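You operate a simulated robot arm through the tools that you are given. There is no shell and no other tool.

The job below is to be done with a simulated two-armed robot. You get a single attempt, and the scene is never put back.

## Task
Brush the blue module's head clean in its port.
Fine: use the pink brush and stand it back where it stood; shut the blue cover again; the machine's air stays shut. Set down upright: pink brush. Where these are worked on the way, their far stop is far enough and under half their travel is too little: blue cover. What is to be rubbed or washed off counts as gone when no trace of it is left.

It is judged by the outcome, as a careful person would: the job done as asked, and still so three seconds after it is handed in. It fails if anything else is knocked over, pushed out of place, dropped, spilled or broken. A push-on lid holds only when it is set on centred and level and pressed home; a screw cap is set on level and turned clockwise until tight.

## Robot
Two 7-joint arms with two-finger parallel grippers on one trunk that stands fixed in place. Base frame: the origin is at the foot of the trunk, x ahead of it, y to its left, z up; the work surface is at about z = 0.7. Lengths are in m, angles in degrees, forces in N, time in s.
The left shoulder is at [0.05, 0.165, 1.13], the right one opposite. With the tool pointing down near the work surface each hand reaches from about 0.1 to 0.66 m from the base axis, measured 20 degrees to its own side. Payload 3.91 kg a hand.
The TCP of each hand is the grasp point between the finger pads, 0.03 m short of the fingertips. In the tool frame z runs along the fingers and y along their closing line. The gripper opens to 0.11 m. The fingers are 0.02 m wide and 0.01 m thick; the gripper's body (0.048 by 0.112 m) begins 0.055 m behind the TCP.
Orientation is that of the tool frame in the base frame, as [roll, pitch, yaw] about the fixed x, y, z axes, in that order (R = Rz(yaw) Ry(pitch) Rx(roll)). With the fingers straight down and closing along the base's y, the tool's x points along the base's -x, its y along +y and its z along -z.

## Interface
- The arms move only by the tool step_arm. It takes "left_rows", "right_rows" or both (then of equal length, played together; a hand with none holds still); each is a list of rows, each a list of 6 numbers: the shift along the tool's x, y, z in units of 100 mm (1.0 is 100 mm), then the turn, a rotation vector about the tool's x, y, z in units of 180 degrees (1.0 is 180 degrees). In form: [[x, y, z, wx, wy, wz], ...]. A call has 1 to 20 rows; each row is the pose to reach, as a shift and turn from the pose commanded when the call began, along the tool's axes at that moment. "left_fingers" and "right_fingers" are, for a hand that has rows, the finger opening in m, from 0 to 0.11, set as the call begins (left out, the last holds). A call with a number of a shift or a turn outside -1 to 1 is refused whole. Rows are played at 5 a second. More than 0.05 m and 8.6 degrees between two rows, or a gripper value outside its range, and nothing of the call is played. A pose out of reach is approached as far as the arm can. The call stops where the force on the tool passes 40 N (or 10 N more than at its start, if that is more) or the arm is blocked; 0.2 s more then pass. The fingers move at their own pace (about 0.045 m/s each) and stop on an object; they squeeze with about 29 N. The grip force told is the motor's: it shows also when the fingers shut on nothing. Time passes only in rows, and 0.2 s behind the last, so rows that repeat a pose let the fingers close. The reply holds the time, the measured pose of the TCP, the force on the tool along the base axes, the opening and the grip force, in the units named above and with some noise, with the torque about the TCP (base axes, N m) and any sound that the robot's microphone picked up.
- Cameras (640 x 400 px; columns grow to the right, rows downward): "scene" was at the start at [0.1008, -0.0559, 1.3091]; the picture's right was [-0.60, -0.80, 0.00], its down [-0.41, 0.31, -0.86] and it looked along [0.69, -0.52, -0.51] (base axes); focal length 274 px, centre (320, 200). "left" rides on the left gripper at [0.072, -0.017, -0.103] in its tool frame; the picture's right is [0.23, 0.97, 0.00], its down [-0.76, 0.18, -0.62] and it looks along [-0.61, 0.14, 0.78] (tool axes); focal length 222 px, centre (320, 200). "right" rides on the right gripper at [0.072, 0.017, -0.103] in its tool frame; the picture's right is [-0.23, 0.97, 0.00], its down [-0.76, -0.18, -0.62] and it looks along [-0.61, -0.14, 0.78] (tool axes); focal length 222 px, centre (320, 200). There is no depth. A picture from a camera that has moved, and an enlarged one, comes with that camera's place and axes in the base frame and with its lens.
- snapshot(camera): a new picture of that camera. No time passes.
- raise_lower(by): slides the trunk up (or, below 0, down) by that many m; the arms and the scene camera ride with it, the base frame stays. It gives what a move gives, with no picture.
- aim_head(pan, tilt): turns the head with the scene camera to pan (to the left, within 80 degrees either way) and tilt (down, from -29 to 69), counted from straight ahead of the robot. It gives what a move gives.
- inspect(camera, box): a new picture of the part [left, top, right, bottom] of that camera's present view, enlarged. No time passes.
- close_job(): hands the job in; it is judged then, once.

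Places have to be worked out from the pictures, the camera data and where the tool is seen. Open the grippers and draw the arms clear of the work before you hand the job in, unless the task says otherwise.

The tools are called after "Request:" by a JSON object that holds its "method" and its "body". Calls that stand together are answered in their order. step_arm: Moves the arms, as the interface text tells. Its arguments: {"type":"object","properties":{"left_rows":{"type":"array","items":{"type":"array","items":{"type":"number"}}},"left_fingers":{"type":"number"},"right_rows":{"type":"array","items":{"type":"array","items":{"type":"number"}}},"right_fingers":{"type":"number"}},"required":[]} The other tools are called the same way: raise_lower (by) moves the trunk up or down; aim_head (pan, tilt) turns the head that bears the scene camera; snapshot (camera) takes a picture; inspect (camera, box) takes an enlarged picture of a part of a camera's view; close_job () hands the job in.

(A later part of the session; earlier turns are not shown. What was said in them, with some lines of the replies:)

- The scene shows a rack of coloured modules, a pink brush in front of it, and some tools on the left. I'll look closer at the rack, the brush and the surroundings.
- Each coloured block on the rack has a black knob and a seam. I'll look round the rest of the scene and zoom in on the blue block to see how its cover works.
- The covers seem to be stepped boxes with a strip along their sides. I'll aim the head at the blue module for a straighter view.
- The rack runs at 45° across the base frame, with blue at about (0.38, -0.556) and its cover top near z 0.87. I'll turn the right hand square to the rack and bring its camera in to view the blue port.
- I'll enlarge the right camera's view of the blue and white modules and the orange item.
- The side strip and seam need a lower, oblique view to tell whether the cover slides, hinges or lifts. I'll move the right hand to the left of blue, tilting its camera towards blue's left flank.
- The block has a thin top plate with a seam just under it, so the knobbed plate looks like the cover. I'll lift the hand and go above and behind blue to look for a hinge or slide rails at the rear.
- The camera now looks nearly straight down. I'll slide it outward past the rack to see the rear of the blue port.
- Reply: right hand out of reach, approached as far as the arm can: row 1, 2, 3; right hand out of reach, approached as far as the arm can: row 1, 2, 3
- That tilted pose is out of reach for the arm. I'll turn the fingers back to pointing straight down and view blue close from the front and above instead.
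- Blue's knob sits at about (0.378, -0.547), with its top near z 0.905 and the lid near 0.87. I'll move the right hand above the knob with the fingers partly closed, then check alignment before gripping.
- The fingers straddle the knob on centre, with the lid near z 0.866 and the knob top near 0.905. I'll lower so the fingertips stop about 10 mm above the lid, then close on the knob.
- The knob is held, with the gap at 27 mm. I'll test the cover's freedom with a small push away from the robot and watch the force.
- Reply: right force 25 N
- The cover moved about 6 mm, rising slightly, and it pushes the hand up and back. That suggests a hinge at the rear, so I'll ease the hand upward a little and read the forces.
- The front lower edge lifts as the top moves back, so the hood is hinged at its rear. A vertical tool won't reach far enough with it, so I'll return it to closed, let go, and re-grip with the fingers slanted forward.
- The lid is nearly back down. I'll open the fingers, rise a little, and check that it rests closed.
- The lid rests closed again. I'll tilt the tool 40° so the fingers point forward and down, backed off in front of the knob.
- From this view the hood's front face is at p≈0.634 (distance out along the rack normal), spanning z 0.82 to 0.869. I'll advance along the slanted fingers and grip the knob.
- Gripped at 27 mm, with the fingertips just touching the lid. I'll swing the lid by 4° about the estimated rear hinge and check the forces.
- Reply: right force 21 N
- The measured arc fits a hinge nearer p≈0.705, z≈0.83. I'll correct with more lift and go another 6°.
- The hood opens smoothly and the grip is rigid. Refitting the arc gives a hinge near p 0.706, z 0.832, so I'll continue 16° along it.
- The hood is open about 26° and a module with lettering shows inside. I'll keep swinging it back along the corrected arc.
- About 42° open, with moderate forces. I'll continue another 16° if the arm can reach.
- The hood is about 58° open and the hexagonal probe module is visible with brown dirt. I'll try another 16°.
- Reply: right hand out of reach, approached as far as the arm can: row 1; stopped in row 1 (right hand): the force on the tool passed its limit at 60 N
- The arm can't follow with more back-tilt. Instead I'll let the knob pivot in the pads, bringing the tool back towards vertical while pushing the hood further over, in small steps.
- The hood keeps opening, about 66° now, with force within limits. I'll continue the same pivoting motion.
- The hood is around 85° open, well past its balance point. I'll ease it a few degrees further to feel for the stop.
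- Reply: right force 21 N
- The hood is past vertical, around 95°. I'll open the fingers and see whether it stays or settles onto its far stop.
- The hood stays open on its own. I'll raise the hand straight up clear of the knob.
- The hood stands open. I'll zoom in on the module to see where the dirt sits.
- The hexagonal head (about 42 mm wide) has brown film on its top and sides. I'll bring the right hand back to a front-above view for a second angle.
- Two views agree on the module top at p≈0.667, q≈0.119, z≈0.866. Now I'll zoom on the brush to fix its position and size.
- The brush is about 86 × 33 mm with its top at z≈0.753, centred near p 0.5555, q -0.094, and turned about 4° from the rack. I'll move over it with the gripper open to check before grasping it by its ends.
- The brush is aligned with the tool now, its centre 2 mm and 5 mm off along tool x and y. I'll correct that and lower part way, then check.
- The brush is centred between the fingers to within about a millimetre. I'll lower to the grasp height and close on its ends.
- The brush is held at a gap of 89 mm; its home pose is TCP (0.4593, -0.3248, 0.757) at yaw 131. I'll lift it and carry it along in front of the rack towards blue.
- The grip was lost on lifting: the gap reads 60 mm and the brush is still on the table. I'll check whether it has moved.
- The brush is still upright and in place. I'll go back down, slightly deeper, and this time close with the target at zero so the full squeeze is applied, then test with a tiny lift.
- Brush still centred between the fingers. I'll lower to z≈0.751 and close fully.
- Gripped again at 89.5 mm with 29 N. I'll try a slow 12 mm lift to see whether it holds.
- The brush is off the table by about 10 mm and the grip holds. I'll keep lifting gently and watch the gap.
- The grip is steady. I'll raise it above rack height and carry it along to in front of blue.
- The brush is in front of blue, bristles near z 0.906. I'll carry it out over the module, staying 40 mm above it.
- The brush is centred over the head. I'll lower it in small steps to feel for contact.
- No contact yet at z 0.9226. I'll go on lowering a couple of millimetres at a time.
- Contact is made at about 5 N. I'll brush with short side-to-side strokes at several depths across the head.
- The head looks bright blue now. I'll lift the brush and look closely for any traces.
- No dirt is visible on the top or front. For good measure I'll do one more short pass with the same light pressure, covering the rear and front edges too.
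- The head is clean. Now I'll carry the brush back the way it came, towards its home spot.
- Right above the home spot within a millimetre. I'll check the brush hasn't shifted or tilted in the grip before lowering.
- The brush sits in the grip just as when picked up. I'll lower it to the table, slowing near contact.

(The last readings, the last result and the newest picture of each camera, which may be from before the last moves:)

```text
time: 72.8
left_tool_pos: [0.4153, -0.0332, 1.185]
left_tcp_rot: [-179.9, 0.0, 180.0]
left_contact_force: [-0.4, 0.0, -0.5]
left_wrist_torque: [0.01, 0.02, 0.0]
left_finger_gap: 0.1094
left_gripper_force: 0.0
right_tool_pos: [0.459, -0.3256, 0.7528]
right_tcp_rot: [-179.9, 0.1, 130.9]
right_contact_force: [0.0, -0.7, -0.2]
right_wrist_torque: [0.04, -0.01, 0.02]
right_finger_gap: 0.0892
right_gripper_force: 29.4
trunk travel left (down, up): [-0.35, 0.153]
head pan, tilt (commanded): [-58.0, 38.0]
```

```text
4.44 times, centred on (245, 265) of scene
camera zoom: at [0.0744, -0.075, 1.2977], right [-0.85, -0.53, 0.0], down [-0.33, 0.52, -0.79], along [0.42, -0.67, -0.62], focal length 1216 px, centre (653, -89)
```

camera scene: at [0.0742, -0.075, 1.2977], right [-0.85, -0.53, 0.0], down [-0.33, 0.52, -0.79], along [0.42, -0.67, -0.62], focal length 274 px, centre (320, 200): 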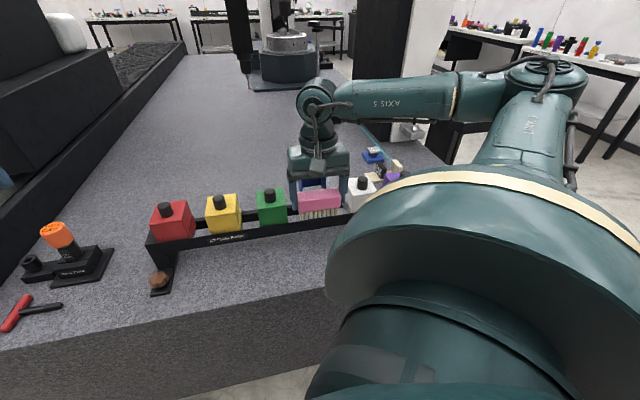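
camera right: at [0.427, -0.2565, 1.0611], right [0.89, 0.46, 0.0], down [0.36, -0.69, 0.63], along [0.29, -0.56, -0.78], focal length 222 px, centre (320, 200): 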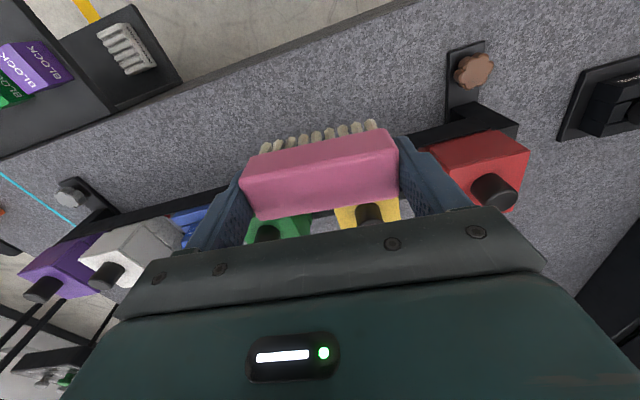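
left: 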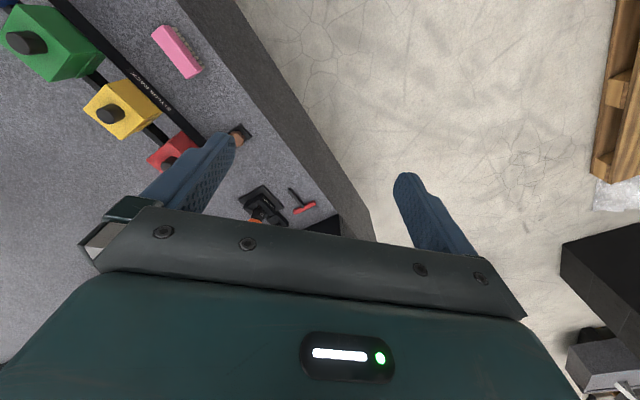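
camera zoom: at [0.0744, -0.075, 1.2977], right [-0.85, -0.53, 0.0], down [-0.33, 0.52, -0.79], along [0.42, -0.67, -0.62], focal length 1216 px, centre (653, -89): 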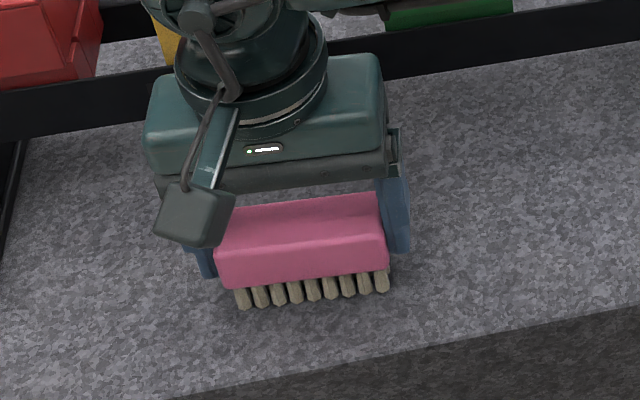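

Very near the table now. I'll lower by single millimetres until the force shows it standing.

Request:
{"method": "step_arm", "body": {"right_rows": [[0, 0, 0.01, 0, 0, 0], [0, 0, 0.015, 0, 0, 0], [0, 0, 0.015, 0, 0, 0]]}}

Request:
{"method": "step_arm", "body": {"right_rows": [[0, 0, 0.01, 0, 0, 0], [0, 0, 0.01, 0, 0, 0]]}}

```text
time: 73.5
left_tool_pos: [0.4145, -0.0324, 1.1849]
left_tcp_rot: [-179.9, 0.0, -179.9]
left_contact_force: [0.2, -0.6, 0.3]
left_wrist_torque: [0.0, -0.04, -0.02]
left_finger_gap: 0.1099
left_gripper_force: 0.2
right_tool_pos: [0.4584, -0.3256, 0.7516]
right_tcp_rot: [180.0, 0.1, 130.9]
right_contact_force: [-0.3, -0.5, 0.2]
right_wrist_torque: [0.0, 0.04, -0.02]
right_finger_gap: 0.0892
right_gripper_force: 28.9
trunk travel left (down, up): [-0.35, 0.153]
head pan, tilt (commanded): [-58.0, 38.0]
```

```text
time: 74.2
left_tool_pos: [0.4147, -0.032, 1.1859]
left_tcp_rot: [-180.0, 0.0, -180.0]
left_contact_force: [-0.2, 0.1, 0.2]
left_wrist_torque: [0.01, 0.02, 0.02]
left_finger_gap: 0.1104
left_gripper_force: 0.0
right_tool_pos: [0.46, -0.3272, 0.752]
right_tcp_rot: [-179.9, 0.2, 130.8]
right_contact_force: [-1.2, -0.7, 6.6]
right_wrist_torque: [0.07, 0.08, 0.03]
right_finger_gap: 0.0893
right_gripper_force: 29.1
trunk travel left (down, up): [-0.35, 0.153]
head pan, tilt (commanded): [-58.0, 38.0]
```

It now stands on the table, with 6.6 N, the same as when grasped. I'll open the fingers and rise straight up.

Request:
{"method": "step_arm", "body": {"right_rows": [[0, 0, 0, 0, 0, 0], [0, 0, 0, 0, 0, 0], [0, 0, 0, 0, 0, 0]], "right_fingers": 0.11}}

Request:
{"method": "step_arm", "body": {"right_rows": [[0, 0, -0.15, 0, 0, 0], [0, 0, -0.3, 0, 0, 0], [0, 0, -0.55, 0, 0, 0], [0, 0, -0.8, 0, 0, 0], [0, 0, -1.0, 0, 0, 0]]}}

Request:
{"method": "inspect", "body": {"camera": "scene", "box": [200, 240, 290, 310]}}

Request:
{"method": "inspect", "body": {"camera": "right", "box": [230, 80, 410, 220]}}

```text
time: 75.0
left_tool_pos: [0.4159, -0.033, 1.1853]
left_tcp_rot: [-180.0, 0.0, -180.0]
left_contact_force: [0.0, 1.0, 0.0]
left_wrist_torque: [0.0, 0.0, -0.03]
left_finger_gap: 0.1099
left_gripper_force: 0.0
right_tool_pos: [0.4598, -0.3244, 0.75]
right_tcp_rot: [-179.9, 0.0, 131.0]
right_contact_force: [0.2, 0.2, 0.5]
right_wrist_torque: [-0.02, 0.01, -0.04]
right_finger_gap: 0.1102
right_gripper_force: 0.0
trunk travel left (down, up): [-0.35, 0.153]
head pan, tilt (commanded): [-58.0, 38.0]
```

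```text
time: 76.2
left_tool_pos: [0.4155, -0.0332, 1.1858]
left_tcp_rot: [180.0, -0.1, 180.0]
left_contact_force: [-0.5, 0.4, -0.1]
left_wrist_torque: [0.02, -0.01, 0.0]
left_finger_gap: 0.1097
left_gripper_force: 0.1
right_tool_pos: [0.4589, -0.3258, 0.8492]
right_tcp_rot: [-179.8, 0.1, 130.9]
right_contact_force: [0.3, 0.0, -0.8]
right_wrist_torque: [0.02, 0.03, 0.01]
right_finger_gap: 0.1101
right_gripper_force: 0.0
trunk travel left (down, up): [-0.35, 0.153]
head pan, tilt (commanded): [-58.0, 38.0]
```

```text
5.71 times, centred on (245, 275) of scene
camera zoom: at [0.0743, -0.0749, 1.2977], right [-0.85, -0.53, 0.0], down [-0.33, 0.52, -0.79], along [0.42, -0.67, -0.62], focal length 1563 px, centre (749, -229)
```

zoom: 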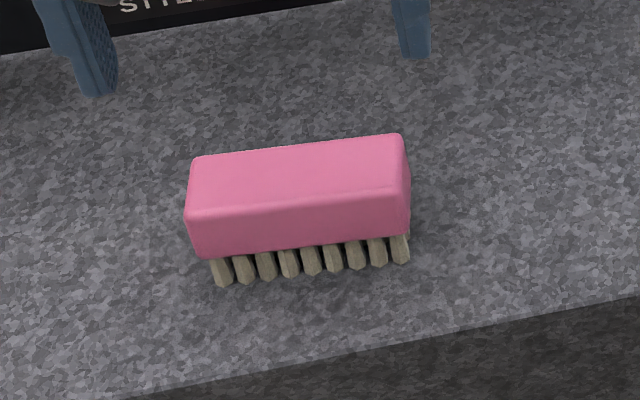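

```text
2.86 times, centred on (320, 150) of right
camera zoom: at [0.4262, -0.2573, 0.9537], right [0.89, 0.47, 0.0], down [0.36, -0.69, 0.63], along [0.29, -0.55, -0.78], focal length 635 px, centre (320, 343)
```

zoom: 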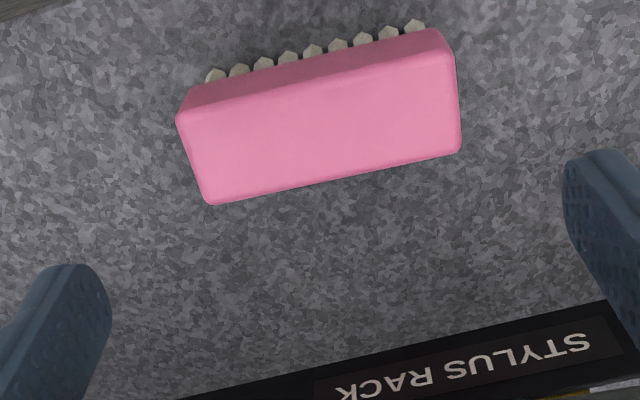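

The brush stands upright at its spot, within about 2 mm. Now I'll go back for the hood: rise, travel in front of the rack, and approach the knob the way I left it.

Request:
{"method": "step_arm", "body": {"right_rows": [[0, 0, -0.3, 0, 0, 0], [0, 0, -0.6, 0, 0, 0], [0, 0, -0.9, 0, 0, 0]], "right_fingers": 0.06}}

Request:
{"method": "step_arm", "body": {"right_rows": [[0.01, -0.3, -0.2, 0, 0, -0.004], [0.02, -0.6, -0.4, 0, 0, -0.008], [0.03, -0.98, -0.52, 0, 0, -0.012]]}}

Request:
{"method": "step_arm", "body": {"right_rows": [[0, -0.35, 0, 0, 0, -0.004], [0, -0.7, 0, 0, 0, -0.008], [0, -0.98, 0, 0, 0, -0.0105]]}}

```text
time: 77.0
left_tool_pos: [0.4152, -0.0329, 1.1851]
left_tcp_rot: [-180.0, 0.0, 180.0]
left_contact_force: [-0.4, 0.0, 0.2]
left_wrist_torque: [0.03, 0.0, -0.02]
left_finger_gap: 0.11
left_gripper_force: 0.0
right_tool_pos: [0.4604, -0.324, 0.9415]
right_tcp_rot: [-179.8, 0.1, 130.9]
right_contact_force: [-0.2, -0.4, -0.4]
right_wrist_torque: [-0.02, -0.02, 0.01]
right_finger_gap: 0.0601
right_gripper_force: 0.1
trunk travel left (down, up): [-0.35, 0.153]
head pan, tilt (commanded): [-58.0, 38.0]
```

```text
time: 77.8
left_tool_pos: [0.4151, -0.0333, 1.1858]
left_tcp_rot: [-179.9, 0.0, 180.0]
left_contact_force: [1.1, 1.0, -0.1]
left_wrist_torque: [0.0, 0.01, -0.03]
left_finger_gap: 0.1098
left_gripper_force: 0.0
right_tool_pos: [0.3823, -0.3865, 0.9923]
right_tcp_rot: [-179.9, 0.1, 133.1]
right_contact_force: [-0.3, 0.6, 0.5]
right_wrist_torque: [-0.02, 0.01, -0.01]
right_finger_gap: 0.0598
right_gripper_force: 0.1
trunk travel left (down, up): [-0.35, 0.153]
head pan, tilt (commanded): [-58.0, 38.0]
```

```text
time: 78.5
left_tool_pos: [0.4138, -0.0328, 1.1853]
left_tcp_rot: [-180.0, 0.1, 180.0]
left_contact_force: [1.1, 0.7, 0.2]
left_wrist_torque: [0.01, -0.02, 0.03]
left_finger_gap: 0.11
left_gripper_force: 0.2
right_tool_pos: [0.3116, -0.4536, 0.9927]
right_tcp_rot: [-179.9, 0.2, 134.9]
right_contact_force: [-1.1, -0.2, 0.1]
right_wrist_torque: [0.02, 0.0, -0.01]
right_finger_gap: 0.06
right_gripper_force: 0.0
trunk travel left (down, up): [-0.35, 0.153]
head pan, tilt (commanded): [-58.0, 38.0]
```

I'll take a look at the module and hood from here before moving out over it.

Request:
{"method": "inspect", "body": {"camera": "right", "box": [250, 120, 410, 230]}}

Request:
{"method": "step_arm", "body": {"right_rows": [[-0.3, -0.06, 0, 0, 0, 0], [-0.6, -0.12, 0, 0, 0, 0], [-0.9, -0.19, 0, 0, 0, 0]]}}

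Request:
{"method": "step_arm", "body": {"right_rows": [[-0.3, 0, 0, 0, -0.011, 0], [-0.6, 0, 0, 0, -0.022, 0], [-0.9, 0, 0, 0, -0.0333, 0]]}}

Request:
{"method": "snapshot", "body": {"camera": "right"}}

```text
3.64 times, centred on (330, 175) of right
camera zoom: at [0.2723, -0.3883, 1.0962], right [0.85, 0.53, 0.0], down [0.41, -0.66, 0.63], along [0.33, -0.53, -0.78], focal length 808 px, centre (284, 291)
```

zoom: 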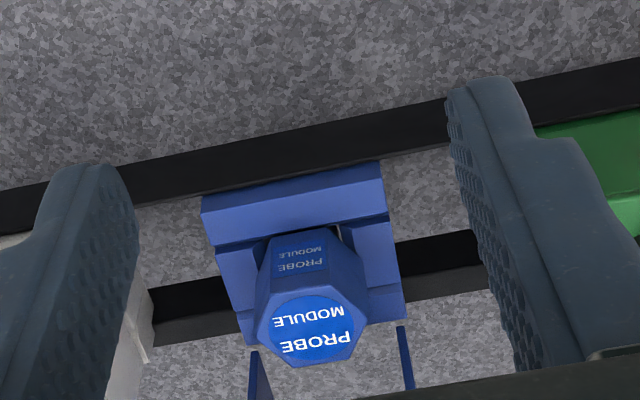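

```text
time: 79.3
left_tool_pos: [0.416, -0.0332, 1.1855]
left_tcp_rot: [179.9, 0.0, -179.9]
left_contact_force: [0.0, 1.1, -0.8]
left_wrist_torque: [0.01, -0.02, 0.0]
left_finger_gap: 0.1102
left_gripper_force: 0.1
right_tool_pos: [0.3636, -0.5313, 0.9925]
right_tcp_rot: [-180.0, 0.0, 134.9]
right_contact_force: [-1.0, 0.1, 0.4]
right_wrist_torque: [-0.01, 0.01, -0.02]
right_finger_gap: 0.0602
right_gripper_force: 0.1
trunk travel left (down, up): [-0.35, 0.153]
head pan, tilt (commanded): [-58.0, 38.0]
```

```text
time: 80.2
left_tool_pos: [0.4154, -0.034, 1.1862]
left_tcp_rot: [180.0, -0.1, -180.0]
left_contact_force: [0.1, -0.2, 0.1]
left_wrist_torque: [0.01, -0.01, 0.02]
left_finger_gap: 0.1099
left_gripper_force: 0.0
right_tool_pos: [0.4249, -0.5945, 0.9933]
right_tcp_rot: [-179.7, 6.1, 135.0]
right_contact_force: [-0.4, 1.0, 0.2]
right_wrist_torque: [0.0, -0.01, -0.03]
right_finger_gap: 0.0599
right_gripper_force: 0.1
trunk travel left (down, up): [-0.35, 0.153]
head pan, tilt (commanded): [-58.0, 38.0]
```

```text
taken
camera right: at [0.3797, -0.5221, 1.0886], right [0.85, 0.53, 0.02], down [0.36, -0.61, 0.7], along [0.38, -0.59, -0.71], focal length 222 px, centre (320, 200)
```

right: 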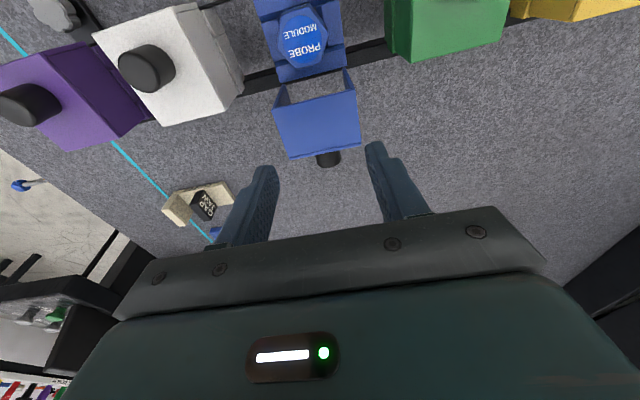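

The clean module and open hood are both in clear view. I'll move past the hood so the fingers come down either side of its knob.

Request:
{"method": "step_arm", "body": {"right_rows": [[-0.28, 0, 0.04, 0, -0.006, 0], [-0.57, 0, 0.086, 0, -0.0117, 0]]}}

Request:
{"method": "snapshot", "body": {"camera": "right"}}

```text
time: 80.8
left_tool_pos: [0.4161, -0.0333, 1.1852]
left_tcp_rot: [180.0, -0.1, -180.0]
left_contact_force: [-0.6, -0.1, 0.3]
left_wrist_torque: [-0.02, 0.0, -0.02]
left_finger_gap: 0.11
left_gripper_force: 0.0
right_tool_pos: [0.4653, -0.6353, 0.9908]
right_tcp_rot: [-179.8, 8.3, 134.9]
right_contact_force: [0.1, -0.7, 0.0]
right_wrist_torque: [0.0, 0.03, -0.04]
right_finger_gap: 0.06
right_gripper_force: 0.2
trunk travel left (down, up): [-0.35, 0.153]
head pan, tilt (commanded): [-58.0, 38.0]
```

```text
taken
camera right: at [0.4183, -0.5611, 1.0835], right [0.85, 0.53, 0.03], down [0.35, -0.59, 0.73], along [0.4, -0.61, -0.69], focal length 222 px, centre (320, 200)
```

right: 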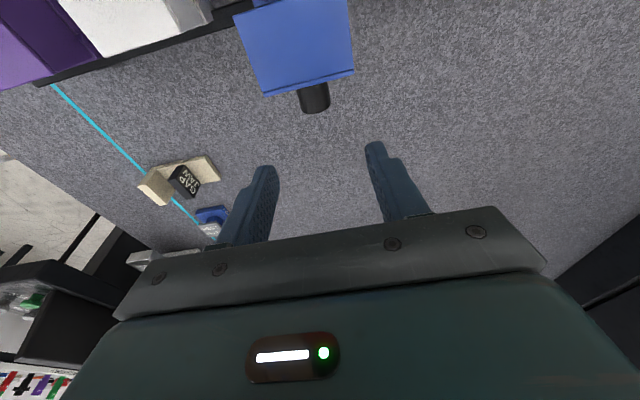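

The pose matches my earlier exit point. I'll descend along the reverse path and close on the knob.

Request:
{"method": "step_arm", "body": {"right_rows": [[0.01, 0, 0.2, 0, 0, 0], [0.05, 0, 0.45, 0, 0, 0], [0.1, 0, 0.7, 0, 0, 0], [0.16, 0, 0.85, 0, 0, 0], [0.19, 0, 0.95, 0, 0, 0]]}}

Request:
{"method": "snapshot", "body": {"camera": "right"}}

Request:
{"method": "inspect", "body": {"camera": "scene", "box": [280, 140, 380, 225]}}

```text
time: 82.0
left_tool_pos: [0.4149, -0.0329, 1.185]
left_tcp_rot: [-179.9, 0.0, -179.9]
left_contact_force: [-0.5, 0.0, 1.1]
left_wrist_torque: [-0.01, -0.02, -0.06]
left_finger_gap: 0.1099
left_gripper_force: 0.0
right_tool_pos: [0.4622, -0.6315, 0.8948]
right_tcp_rot: [-179.9, 8.2, 134.9]
right_contact_force: [-0.1, 0.0, -0.2]
right_wrist_torque: [0.01, 0.02, 0.01]
right_finger_gap: 0.0598
right_gripper_force: 0.1
trunk travel left (down, up): [-0.35, 0.153]
head pan, tilt (commanded): [-58.0, 38.0]
```

```text
taken
camera right: at [0.4141, -0.5573, 0.986], right [0.85, 0.53, 0.03], down [0.34, -0.6, 0.73], along [0.4, -0.61, -0.69], focal length 222 px, centre (320, 200)
```

right: 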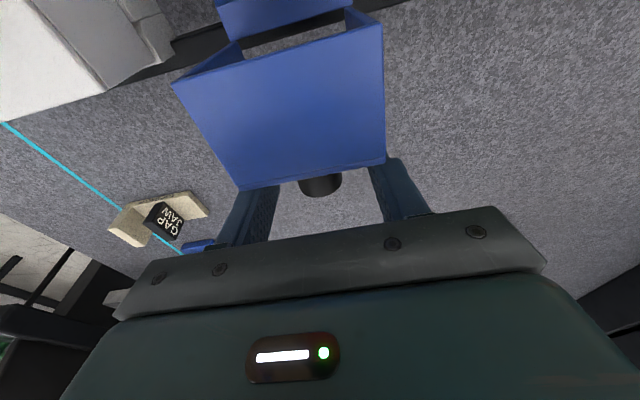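

```text
4.71 times, centred on (330, 182) of scene
camera zoom: at [0.0743, -0.0751, 1.2977], right [-0.85, -0.53, 0.0], down [-0.33, 0.52, -0.79], along [0.42, -0.67, -0.62], focal length 1287 px, centre (273, 282)
```

zoom: 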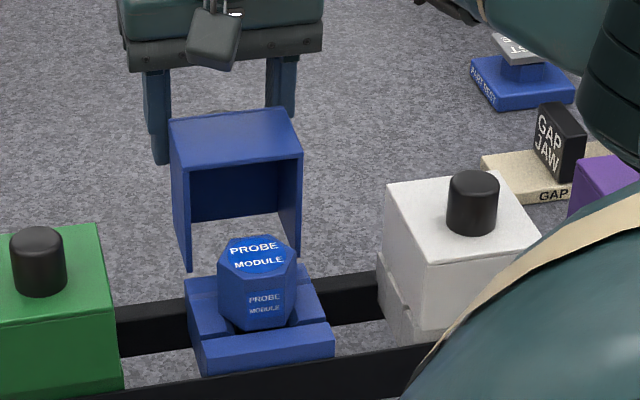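

The fingers straddle the knob as before. I'll close on it.

Request:
{"method": "step_arm", "body": {"right_rows": [[0, 0, 0, 0, 0, 0], [0, 0, 0, 0, 0, 0], [0, 0, 0, 0, 0, 0], [0, 0, 0, 0, 0, 0]], "right_fingers": 0.0}}

Request:
{"method": "snapshot", "body": {"camera": "right"}}

```text
time: 83.0
left_tool_pos: [0.415, -0.0332, 1.1852]
left_tcp_rot: [179.9, -0.1, 179.9]
left_contact_force: [-0.9, 1.0, 0.2]
left_wrist_torque: [-0.02, 0.0, 0.0]
left_finger_gap: 0.1097
left_gripper_force: 0.0
right_tool_pos: [0.4619, -0.6314, 0.8945]
right_tcp_rot: [-179.8, 8.2, 135.1]
right_contact_force: [0.0, 0.3, -0.7]
right_wrist_torque: [-0.01, -0.02, 0.35]
right_finger_gap: 0.0269
right_gripper_force: 45.5
trunk travel left (down, up): [-0.35, 0.153]
head pan, tilt (commanded): [-58.0, 38.0]
```

```text
taken
camera right: at [0.414, -0.5574, 0.9861], right [0.85, 0.53, 0.03], down [0.35, -0.59, 0.73], along [0.4, -0.61, -0.69], focal length 222 px, centre (320, 200)
```

right: 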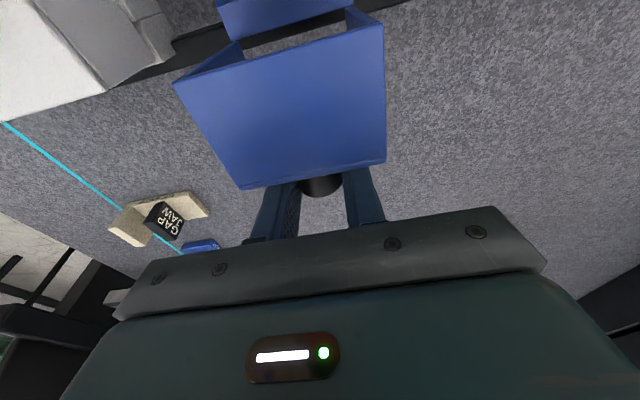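

Gripped at 27 mm. Fitting the opening points gives a hinge near p 0.707, z 0.824 and radius 85 mm. I'll swing the hood back along that arc, keeping the tool upright so the knob pivots in the pads; first 20°.

Request:
{"method": "step_arm", "body": {"right_rows": [[0.018, 0, -0.032, 0, 0, 0], [0.036, 0, -0.064, 0, 0, 0], [0.057, 0, -0.095, 0, 0, 0], [0.079, 0, -0.126, 0, 0, 0], [0.125, 0, -0.182, 0, 0, 0], [0.177, 0, -0.235, 0, 0, 0]]}}

Request:
{"method": "inspect", "body": {"camera": "scene", "box": [280, 140, 380, 225]}}

```text
time: 84.3
left_tool_pos: [0.4169, -0.0349, 1.184]
left_tcp_rot: [179.8, -0.1, 180.0]
left_contact_force: [0.3, 0.4, -0.3]
left_wrist_torque: [0.01, 0.01, 0.0]
left_finger_gap: 0.1099
left_gripper_force: 0.0
right_tool_pos: [0.4481, -0.6168, 0.9115]
right_tcp_rot: [-179.8, 8.0, 134.9]
right_contact_force: [3.3, -8.1, -16.2]
right_wrist_torque: [-1.12, -0.89, 0.47]
right_finger_gap: 0.0269
right_gripper_force: 44.8
trunk travel left (down, up): [-0.35, 0.153]
head pan, tilt (commanded): [-58.0, 38.0]
```

```text
4.71 times, centred on (330, 182) of scene
camera zoom: at [0.0757, -0.0773, 1.2973], right [-0.85, -0.53, 0.0], down [-0.33, 0.52, -0.79], along [0.42, -0.67, -0.62], focal length 1287 px, centre (273, 282)
```

zoom: 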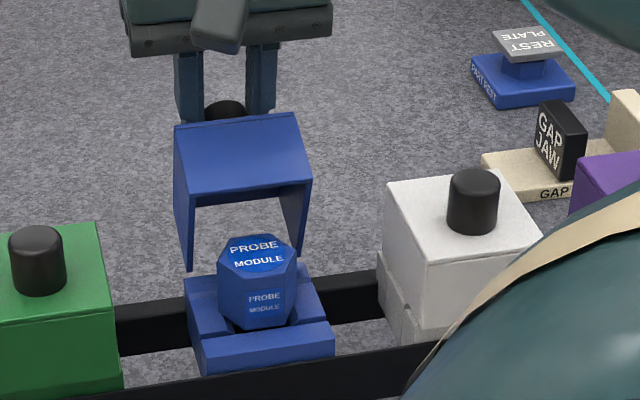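

It follows with about 18 N of pivot drag, as expected. I'll continue another 30° along the arc.

Request:
{"method": "step_arm", "body": {"right_rows": [[0.057, 0, -0.049, 0, 0, 0], [0.117, 0, -0.091, 0, 0, 0], [0.181, 0, -0.128, 0, 0, 0], [0.248, 0, -0.16, 0, 0, 0], [0.317, 0, -0.186, 0, 0, 0], [0.389, 0, -0.205, 0, 0, 0]]}}

Request:
{"method": "inspect", "body": {"camera": "scene", "box": [280, 140, 380, 225]}}

```text
time: 85.8
left_tool_pos: [0.4159, -0.0343, 1.1847]
left_tcp_rot: [179.9, 0.0, -180.0]
left_contact_force: [0.3, 0.1, 0.3]
left_wrist_torque: [0.0, -0.01, -0.04]
left_finger_gap: 0.1099
left_gripper_force: 0.0
right_tool_pos: [0.4186, -0.5886, 0.9293]
right_tcp_rot: [-179.8, 8.2, 134.7]
right_contact_force: [8.2, -12.8, -6.7]
right_wrist_torque: [-1.36, -0.96, 0.28]
right_finger_gap: 0.027
right_gripper_force: 44.5
trunk travel left (down, up): [-0.35, 0.153]
head pan, tilt (commanded): [-58.0, 38.0]
```

```text
4.71 times, centred on (330, 182) of scene
camera zoom: at [0.0754, -0.077, 1.2975], right [-0.85, -0.53, 0.0], down [-0.33, 0.52, -0.79], along [0.42, -0.67, -0.62], focal length 1287 px, centre (273, 282)
```

zoom: 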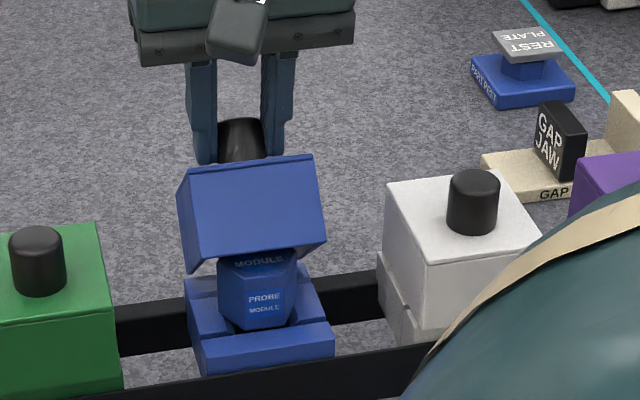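

The hood is coming down evenly, about 45° now. I'll continue another 30°.

Request:
{"method": "step_arm", "body": {"right_rows": [[0.072, 0, -0.013, 0, 0, 0], [0.146, 0, -0.02, 0, 0, 0], [0.22, 0, -0.021, 0, 0, 0], [0.294, 0, -0.015, 0, 0, 0], [0.366, 0, -0.002, 0, 0, 0], [0.438, 0, 0.016, 0, 0, 0]]}}

Request:
{"method": "inspect", "body": {"camera": "scene", "box": [280, 140, 380, 225]}}

```text
time: 87.2
left_tool_pos: [0.4154, -0.0321, 1.1852]
left_tcp_rot: [-180.0, 0.0, -180.0]
left_contact_force: [-0.8, -0.7, -0.2]
left_wrist_torque: [0.02, -0.01, 0.0]
left_finger_gap: 0.11
left_gripper_force: 0.0
right_tool_pos: [0.3879, -0.5587, 0.9225]
right_tcp_rot: [-179.8, 8.5, 135.0]
right_contact_force: [5.7, -13.6, 9.0]
right_wrist_torque: [-0.95, -1.4, -0.24]
right_finger_gap: 0.027
right_gripper_force: 44.8
trunk travel left (down, up): [-0.35, 0.153]
head pan, tilt (commanded): [-58.0, 38.0]
```

```text
4.71 times, centred on (330, 182) of scene
camera zoom: at [0.0742, -0.0755, 1.2978], right [-0.85, -0.53, 0.0], down [-0.33, 0.52, -0.79], along [0.42, -0.67, -0.62], focal length 1287 px, centre (273, 282)
```

zoom: 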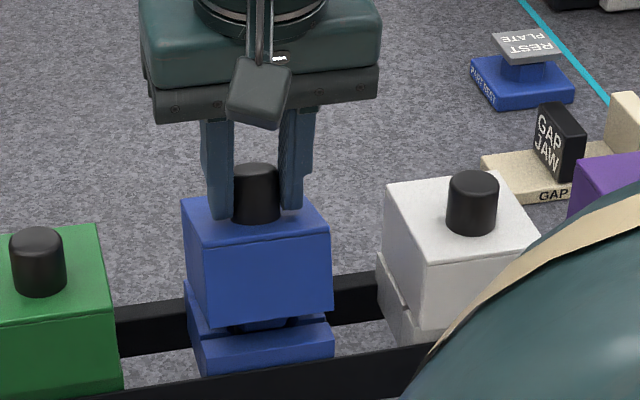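

Nearly shut, with about 15–18° left. I'll finish the arc gently.

Request:
{"method": "step_arm", "body": {"right_rows": [[0.036, 0, 0.012, 0, 0, 0], [0.07, 0, 0.025, 0, 0, 0], [0.104, 0, 0.04, 0, 0, 0], [0.137, 0, 0.056, 0, 0, 0], [0.163, 0, 0.07, 0, 0, 0], [0.189, 0, 0.085, 0, 0, 0]]}}

Request:
{"method": "inspect", "body": {"camera": "scene", "box": [280, 140, 380, 225]}}

```text
time: 88.5
left_tool_pos: [0.4141, -0.0333, 1.1865]
left_tcp_rot: [-179.9, 0.0, -180.0]
left_contact_force: [0.1, -0.4, 0.4]
left_wrist_torque: [0.0, 0.02, 0.01]
left_finger_gap: 0.1099
left_gripper_force: 0.1
right_tool_pos: [0.3745, -0.5462, 0.9111]
right_tcp_rot: [-179.8, 8.5, 135.0]
right_contact_force: [4.1, -14.9, 10.3]
right_wrist_torque: [-0.91, -1.41, -0.17]
right_finger_gap: 0.0268
right_gripper_force: 45.0
trunk travel left (down, up): [-0.35, 0.153]
head pan, tilt (commanded): [-58.0, 38.0]
```

```text
4.71 times, centred on (330, 182) of scene
camera zoom: at [0.0738, -0.0754, 1.2977], right [-0.85, -0.53, 0.0], down [-0.33, 0.52, -0.79], along [0.42, -0.67, -0.62], focal length 1287 px, centre (273, 282)
```

zoom: 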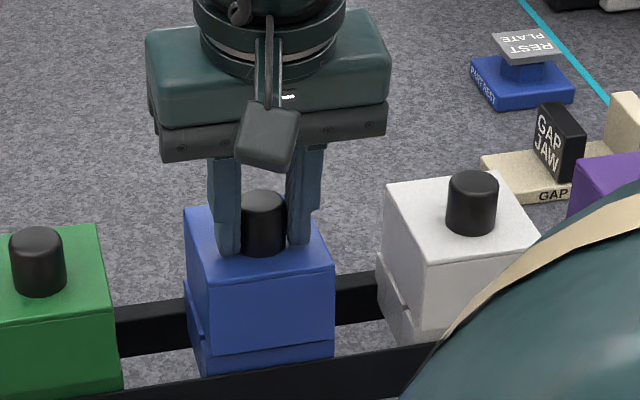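

A slight gap remains at the front. I'll push a few millimetres further along the arc to seat it.

Request:
{"method": "step_arm", "body": {"right_rows": [[0.015, 0, 0.012, 0, 0, 0], [0.03, 0, 0.024, 0, 0, 0], [0.04, 0, 0.034, 0, 0, 0], [0.04, 0, 0.034, 0, 0, 0]]}}

Request:
{"method": "inspect", "body": {"camera": "scene", "box": [280, 140, 380, 225]}}

```text
time: 89.5
left_tool_pos: [0.4144, -0.0323, 1.1853]
left_tcp_rot: [-179.9, 0.0, 180.0]
left_contact_force: [-0.2, -0.2, 0.0]
left_wrist_torque: [-0.03, 0.0, -0.02]
left_finger_gap: 0.1102
left_gripper_force: 0.0
right_tool_pos: [0.3727, -0.5417, 0.9078]
right_tcp_rot: [-179.8, 8.4, 134.9]
right_contact_force: [1.2, -13.8, 16.0]
right_wrist_torque: [-0.74, -1.33, -0.14]
right_finger_gap: 0.027
right_gripper_force: 44.8
trunk travel left (down, up): [-0.35, 0.153]
head pan, tilt (commanded): [-58.0, 38.0]
```

```text
4.71 times, centred on (330, 182) of scene
camera zoom: at [0.0733, -0.0749, 1.2978], right [-0.85, -0.53, 0.0], down [-0.33, 0.52, -0.79], along [0.42, -0.67, -0.62], focal length 1287 px, centre (273, 282)
```

zoom: 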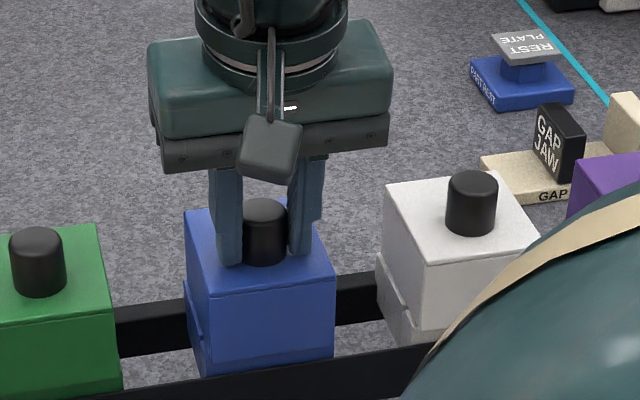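

It looks shut. I'll release the knob and rise, then compare with the initial closed view.

Request:
{"method": "step_arm", "body": {"right_rows": [[0, 0, 0, 0, 0, 0], [0, 0, 0, 0, 0, 0], [0, 0, 0, 0, 0, 0]], "right_fingers": 0.07}}

Request:
{"method": "step_arm", "body": {"right_rows": [[0.02, 0, -0.2, 0, 0, 0], [0.04, 0, -0.4, 0, 0, 0], [0.06, 0, -0.6, 0, 0.02, 0]]}}

Request:
{"method": "inspect", "body": {"camera": "scene", "box": [280, 150, 360, 225]}}

Request:
{"method": "inspect", "body": {"camera": "right", "box": [240, 70, 400, 200]}}

```text
time: 90.3
left_tool_pos: [0.4142, -0.0322, 1.1862]
left_tcp_rot: [-179.9, 0.1, -179.8]
left_contact_force: [0.0, -0.3, 0.2]
left_wrist_torque: [0.01, -0.01, -0.01]
left_finger_gap: 0.11
left_gripper_force: 0.1
right_tool_pos: [0.3725, -0.54, 0.9068]
right_tcp_rot: [-179.9, 8.1, 135.0]
right_contact_force: [-2.2, 3.9, 8.2]
right_wrist_torque: [-0.09, 0.31, -0.14]
right_finger_gap: 0.0694
right_gripper_force: 0.1
trunk travel left (down, up): [-0.35, 0.153]
head pan, tilt (commanded): [-58.0, 38.0]
```

```text
time: 91.2
left_tool_pos: [0.4152, -0.0328, 1.1854]
left_tcp_rot: [180.0, 0.0, -180.0]
left_contact_force: [-0.2, 0.1, 0.5]
left_wrist_torque: [0.02, 0.0, 0.0]
left_finger_gap: 0.1098
left_gripper_force: 0.0
right_tool_pos: [0.3628, -0.5319, 0.9668]
right_tcp_rot: [-179.8, 4.6, 135.0]
right_contact_force: [-0.3, -0.1, -0.6]
right_wrist_torque: [-0.01, -0.01, -0.02]
right_finger_gap: 0.0698
right_gripper_force: 0.1
trunk travel left (down, up): [-0.35, 0.153]
head pan, tilt (commanded): [-58.0, 38.0]
```

```text
5.33 times, centred on (320, 188) of scene
camera zoom: at [0.0743, -0.0749, 1.2977], right [-0.85, -0.53, 0.0], down [-0.33, 0.52, -0.79], along [0.42, -0.67, -0.62], focal length 1459 px, centre (320, 267)
```

zoom: 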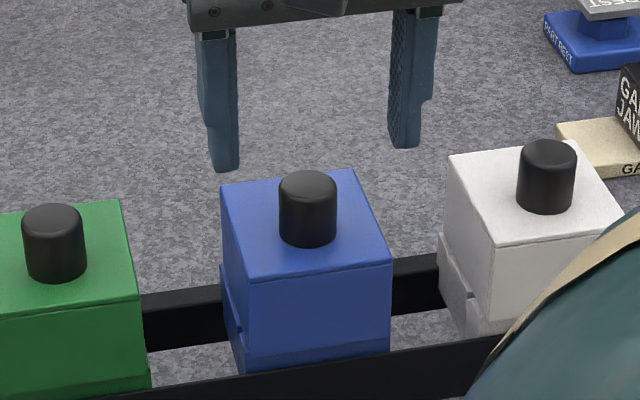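

```text
3.08 times, centred on (320, 135) of right
camera zoom: at [0.3194, -0.4606, 1.0622], right [0.85, 0.53, 0.02], down [0.38, -0.63, 0.68], along [0.37, -0.57, -0.73], focal length 684 px, centre (320, 400)
```

zoom: 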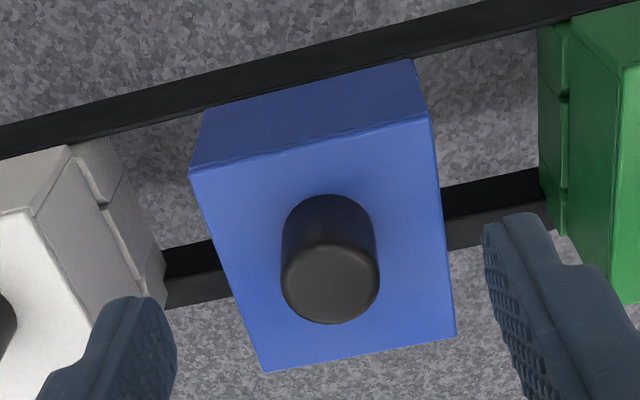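

The blue cover matches its initial closed view. I'll open the gripper and draw the right arm up and back, clear of the rack.

Request:
{"method": "step_arm", "body": {"right_rows": [[0.05, 0, -0.3, 0, 0.01, 0], [0.15, 0, -0.6, 0, 0.02, 0], [0.3, 0, -0.95, 0, 0.0256, 0]], "right_fingers": 0.11}}

Request:
{"method": "step_arm", "body": {"right_rows": [[0.3, 0.1, -0.2, 0, 0, 0], [0.6, 0.2, -0.4, 0, 0, 0], [0.9, 0.3, -0.5, 0, 0, 0]]}}

Request:
{"method": "snapshot", "body": {"camera": "scene"}}

Request:
{"method": "snapshot", "body": {"camera": "right"}}

```text
time: 92.0
left_tool_pos: [0.4159, -0.0325, 1.185]
left_tcp_rot: [-180.0, 0.0, 180.0]
left_contact_force: [-0.1, -0.6, -0.5]
left_wrist_torque: [0.01, 0.01, 0.01]
left_finger_gap: 0.1101
left_gripper_force: 0.2
right_tool_pos: [0.3363, -0.5056, 1.0572]
right_tcp_rot: [-179.7, 0.0, 134.9]
right_contact_force: [-0.7, 0.2, 0.2]
right_wrist_torque: [0.02, -0.02, 0.01]
right_finger_gap: 0.11
right_gripper_force: 0.1
trunk travel left (down, up): [-0.35, 0.153]
head pan, tilt (commanded): [-58.0, 38.0]
```

```text
time: 92.8
left_tool_pos: [0.4162, -0.0332, 1.186]
left_tcp_rot: [180.0, 0.0, -179.9]
left_contact_force: [0.2, -0.4, 0.0]
left_wrist_torque: [-0.04, -0.02, 0.0]
left_finger_gap: 0.11
left_gripper_force: 0.1
right_tool_pos: [0.2935, -0.4182, 1.1067]
right_tcp_rot: [-179.8, 0.0, 135.0]
right_contact_force: [0.4, -0.5, 0.0]
right_wrist_torque: [-0.03, -0.03, 0.01]
right_finger_gap: 0.11
right_gripper_force: 0.1
trunk travel left (down, up): [-0.35, 0.153]
head pan, tilt (commanded): [-58.0, 38.0]
```

```text
taken
camera scene: at [0.0743, -0.0748, 1.2977], right [-0.85, -0.53, 0.0], down [-0.33, 0.52, -0.79], along [0.42, -0.67, -0.62], focal length 274 px, centre (320, 200)
```

scene: 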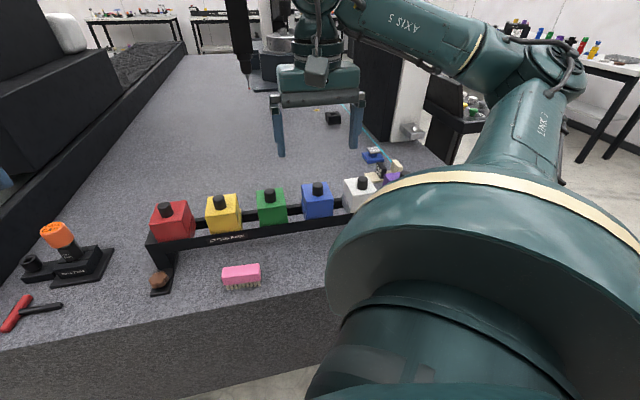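

```text
taken
camera right: at [0.2564, -0.3542, 1.2107], right [0.85, 0.53, 0.0], down [0.41, -0.66, 0.62], along [0.33, -0.53, -0.78], focal length 222 px, centre (320, 200)
```

right: 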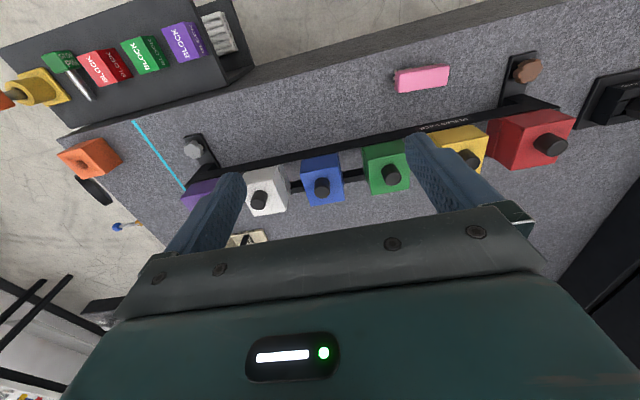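

Everything looks in order. One last close look at the blue cover and the brush before handing in.

Request:
{"method": "inspect", "body": {"camera": "scene", "box": [295, 170, 345, 225]}}

Request:
{"method": "inspect", "body": {"camera": "scene", "box": [200, 240, 290, 310]}}

Request:
{"method": "inspect", "body": {"camera": "right", "box": [235, 140, 415, 230]}}

```text
7.27 times, centred on (320, 198) of scene
camera zoom: at [0.0743, -0.0748, 1.2977], right [-0.85, -0.53, 0.0], down [-0.33, 0.52, -0.79], along [0.42, -0.67, -0.62], focal length 1989 px, centre (320, 218)
```

zoom: 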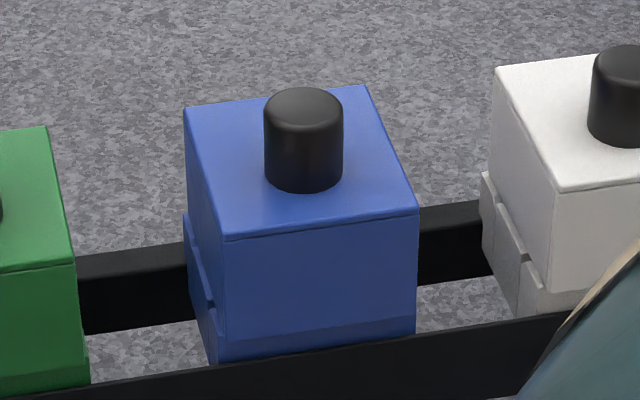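

```text
5.71 times, centred on (245, 275) of scene
camera zoom: at [0.0743, -0.0748, 1.2977], right [-0.85, -0.53, 0.0], down [-0.33, 0.52, -0.79], along [0.42, -0.67, -0.62], focal length 1563 px, centre (749, -229)
```

zoom: 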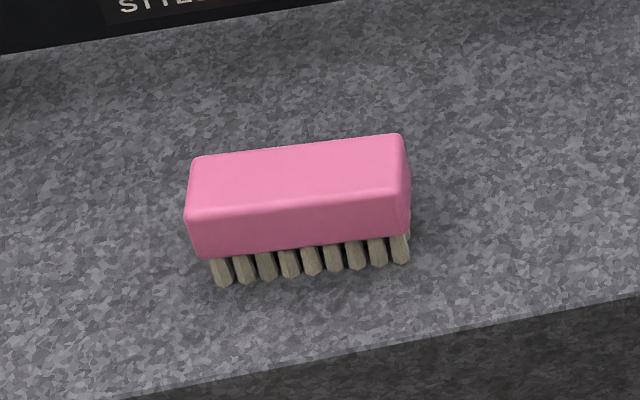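

```text
3.56 times, centred on (325, 185) of right
camera zoom: at [0.2564, -0.3542, 1.2107], right [0.85, 0.53, 0.0], down [0.41, -0.66, 0.62], along [0.33, -0.53, -0.78], focal length 790 px, centre (302, 253)
```

zoom: 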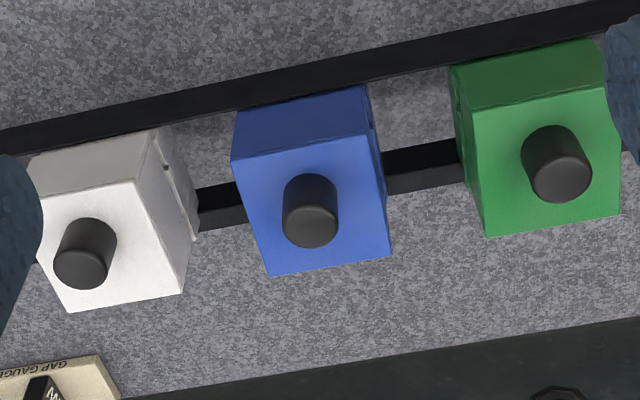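

The cover is pixel-for-pixel where it was when closed. The brush stands upright at its spot, the grippers are open, the arms are clear, and nothing else was touched. I'm handing the job in.

Request:
{"method": "close_job", "body": {}}

```text
The job is handed in.
```

The blue module's head is brushed clean, with no dirt visible on the top or the front side in close-up views. I couldn't see its back faces, but the dirt cleared evenly and I made a second pass over the whole head.

- **Brush:** the pink brush stands upright, about 2 mm from where it stood. My first grip slipped off when I lifted, but the brush stayed upright on the table, and the second grip held.
- **Cover:** I swung the blue cover open to about 95°, past the point where it stays open by itself. It is shut again and looks the same as at the start.
- **Air and everything else:** I didn't touch the machine's air or anything else on the table. Both grippers are open and the arms are clear of the work.
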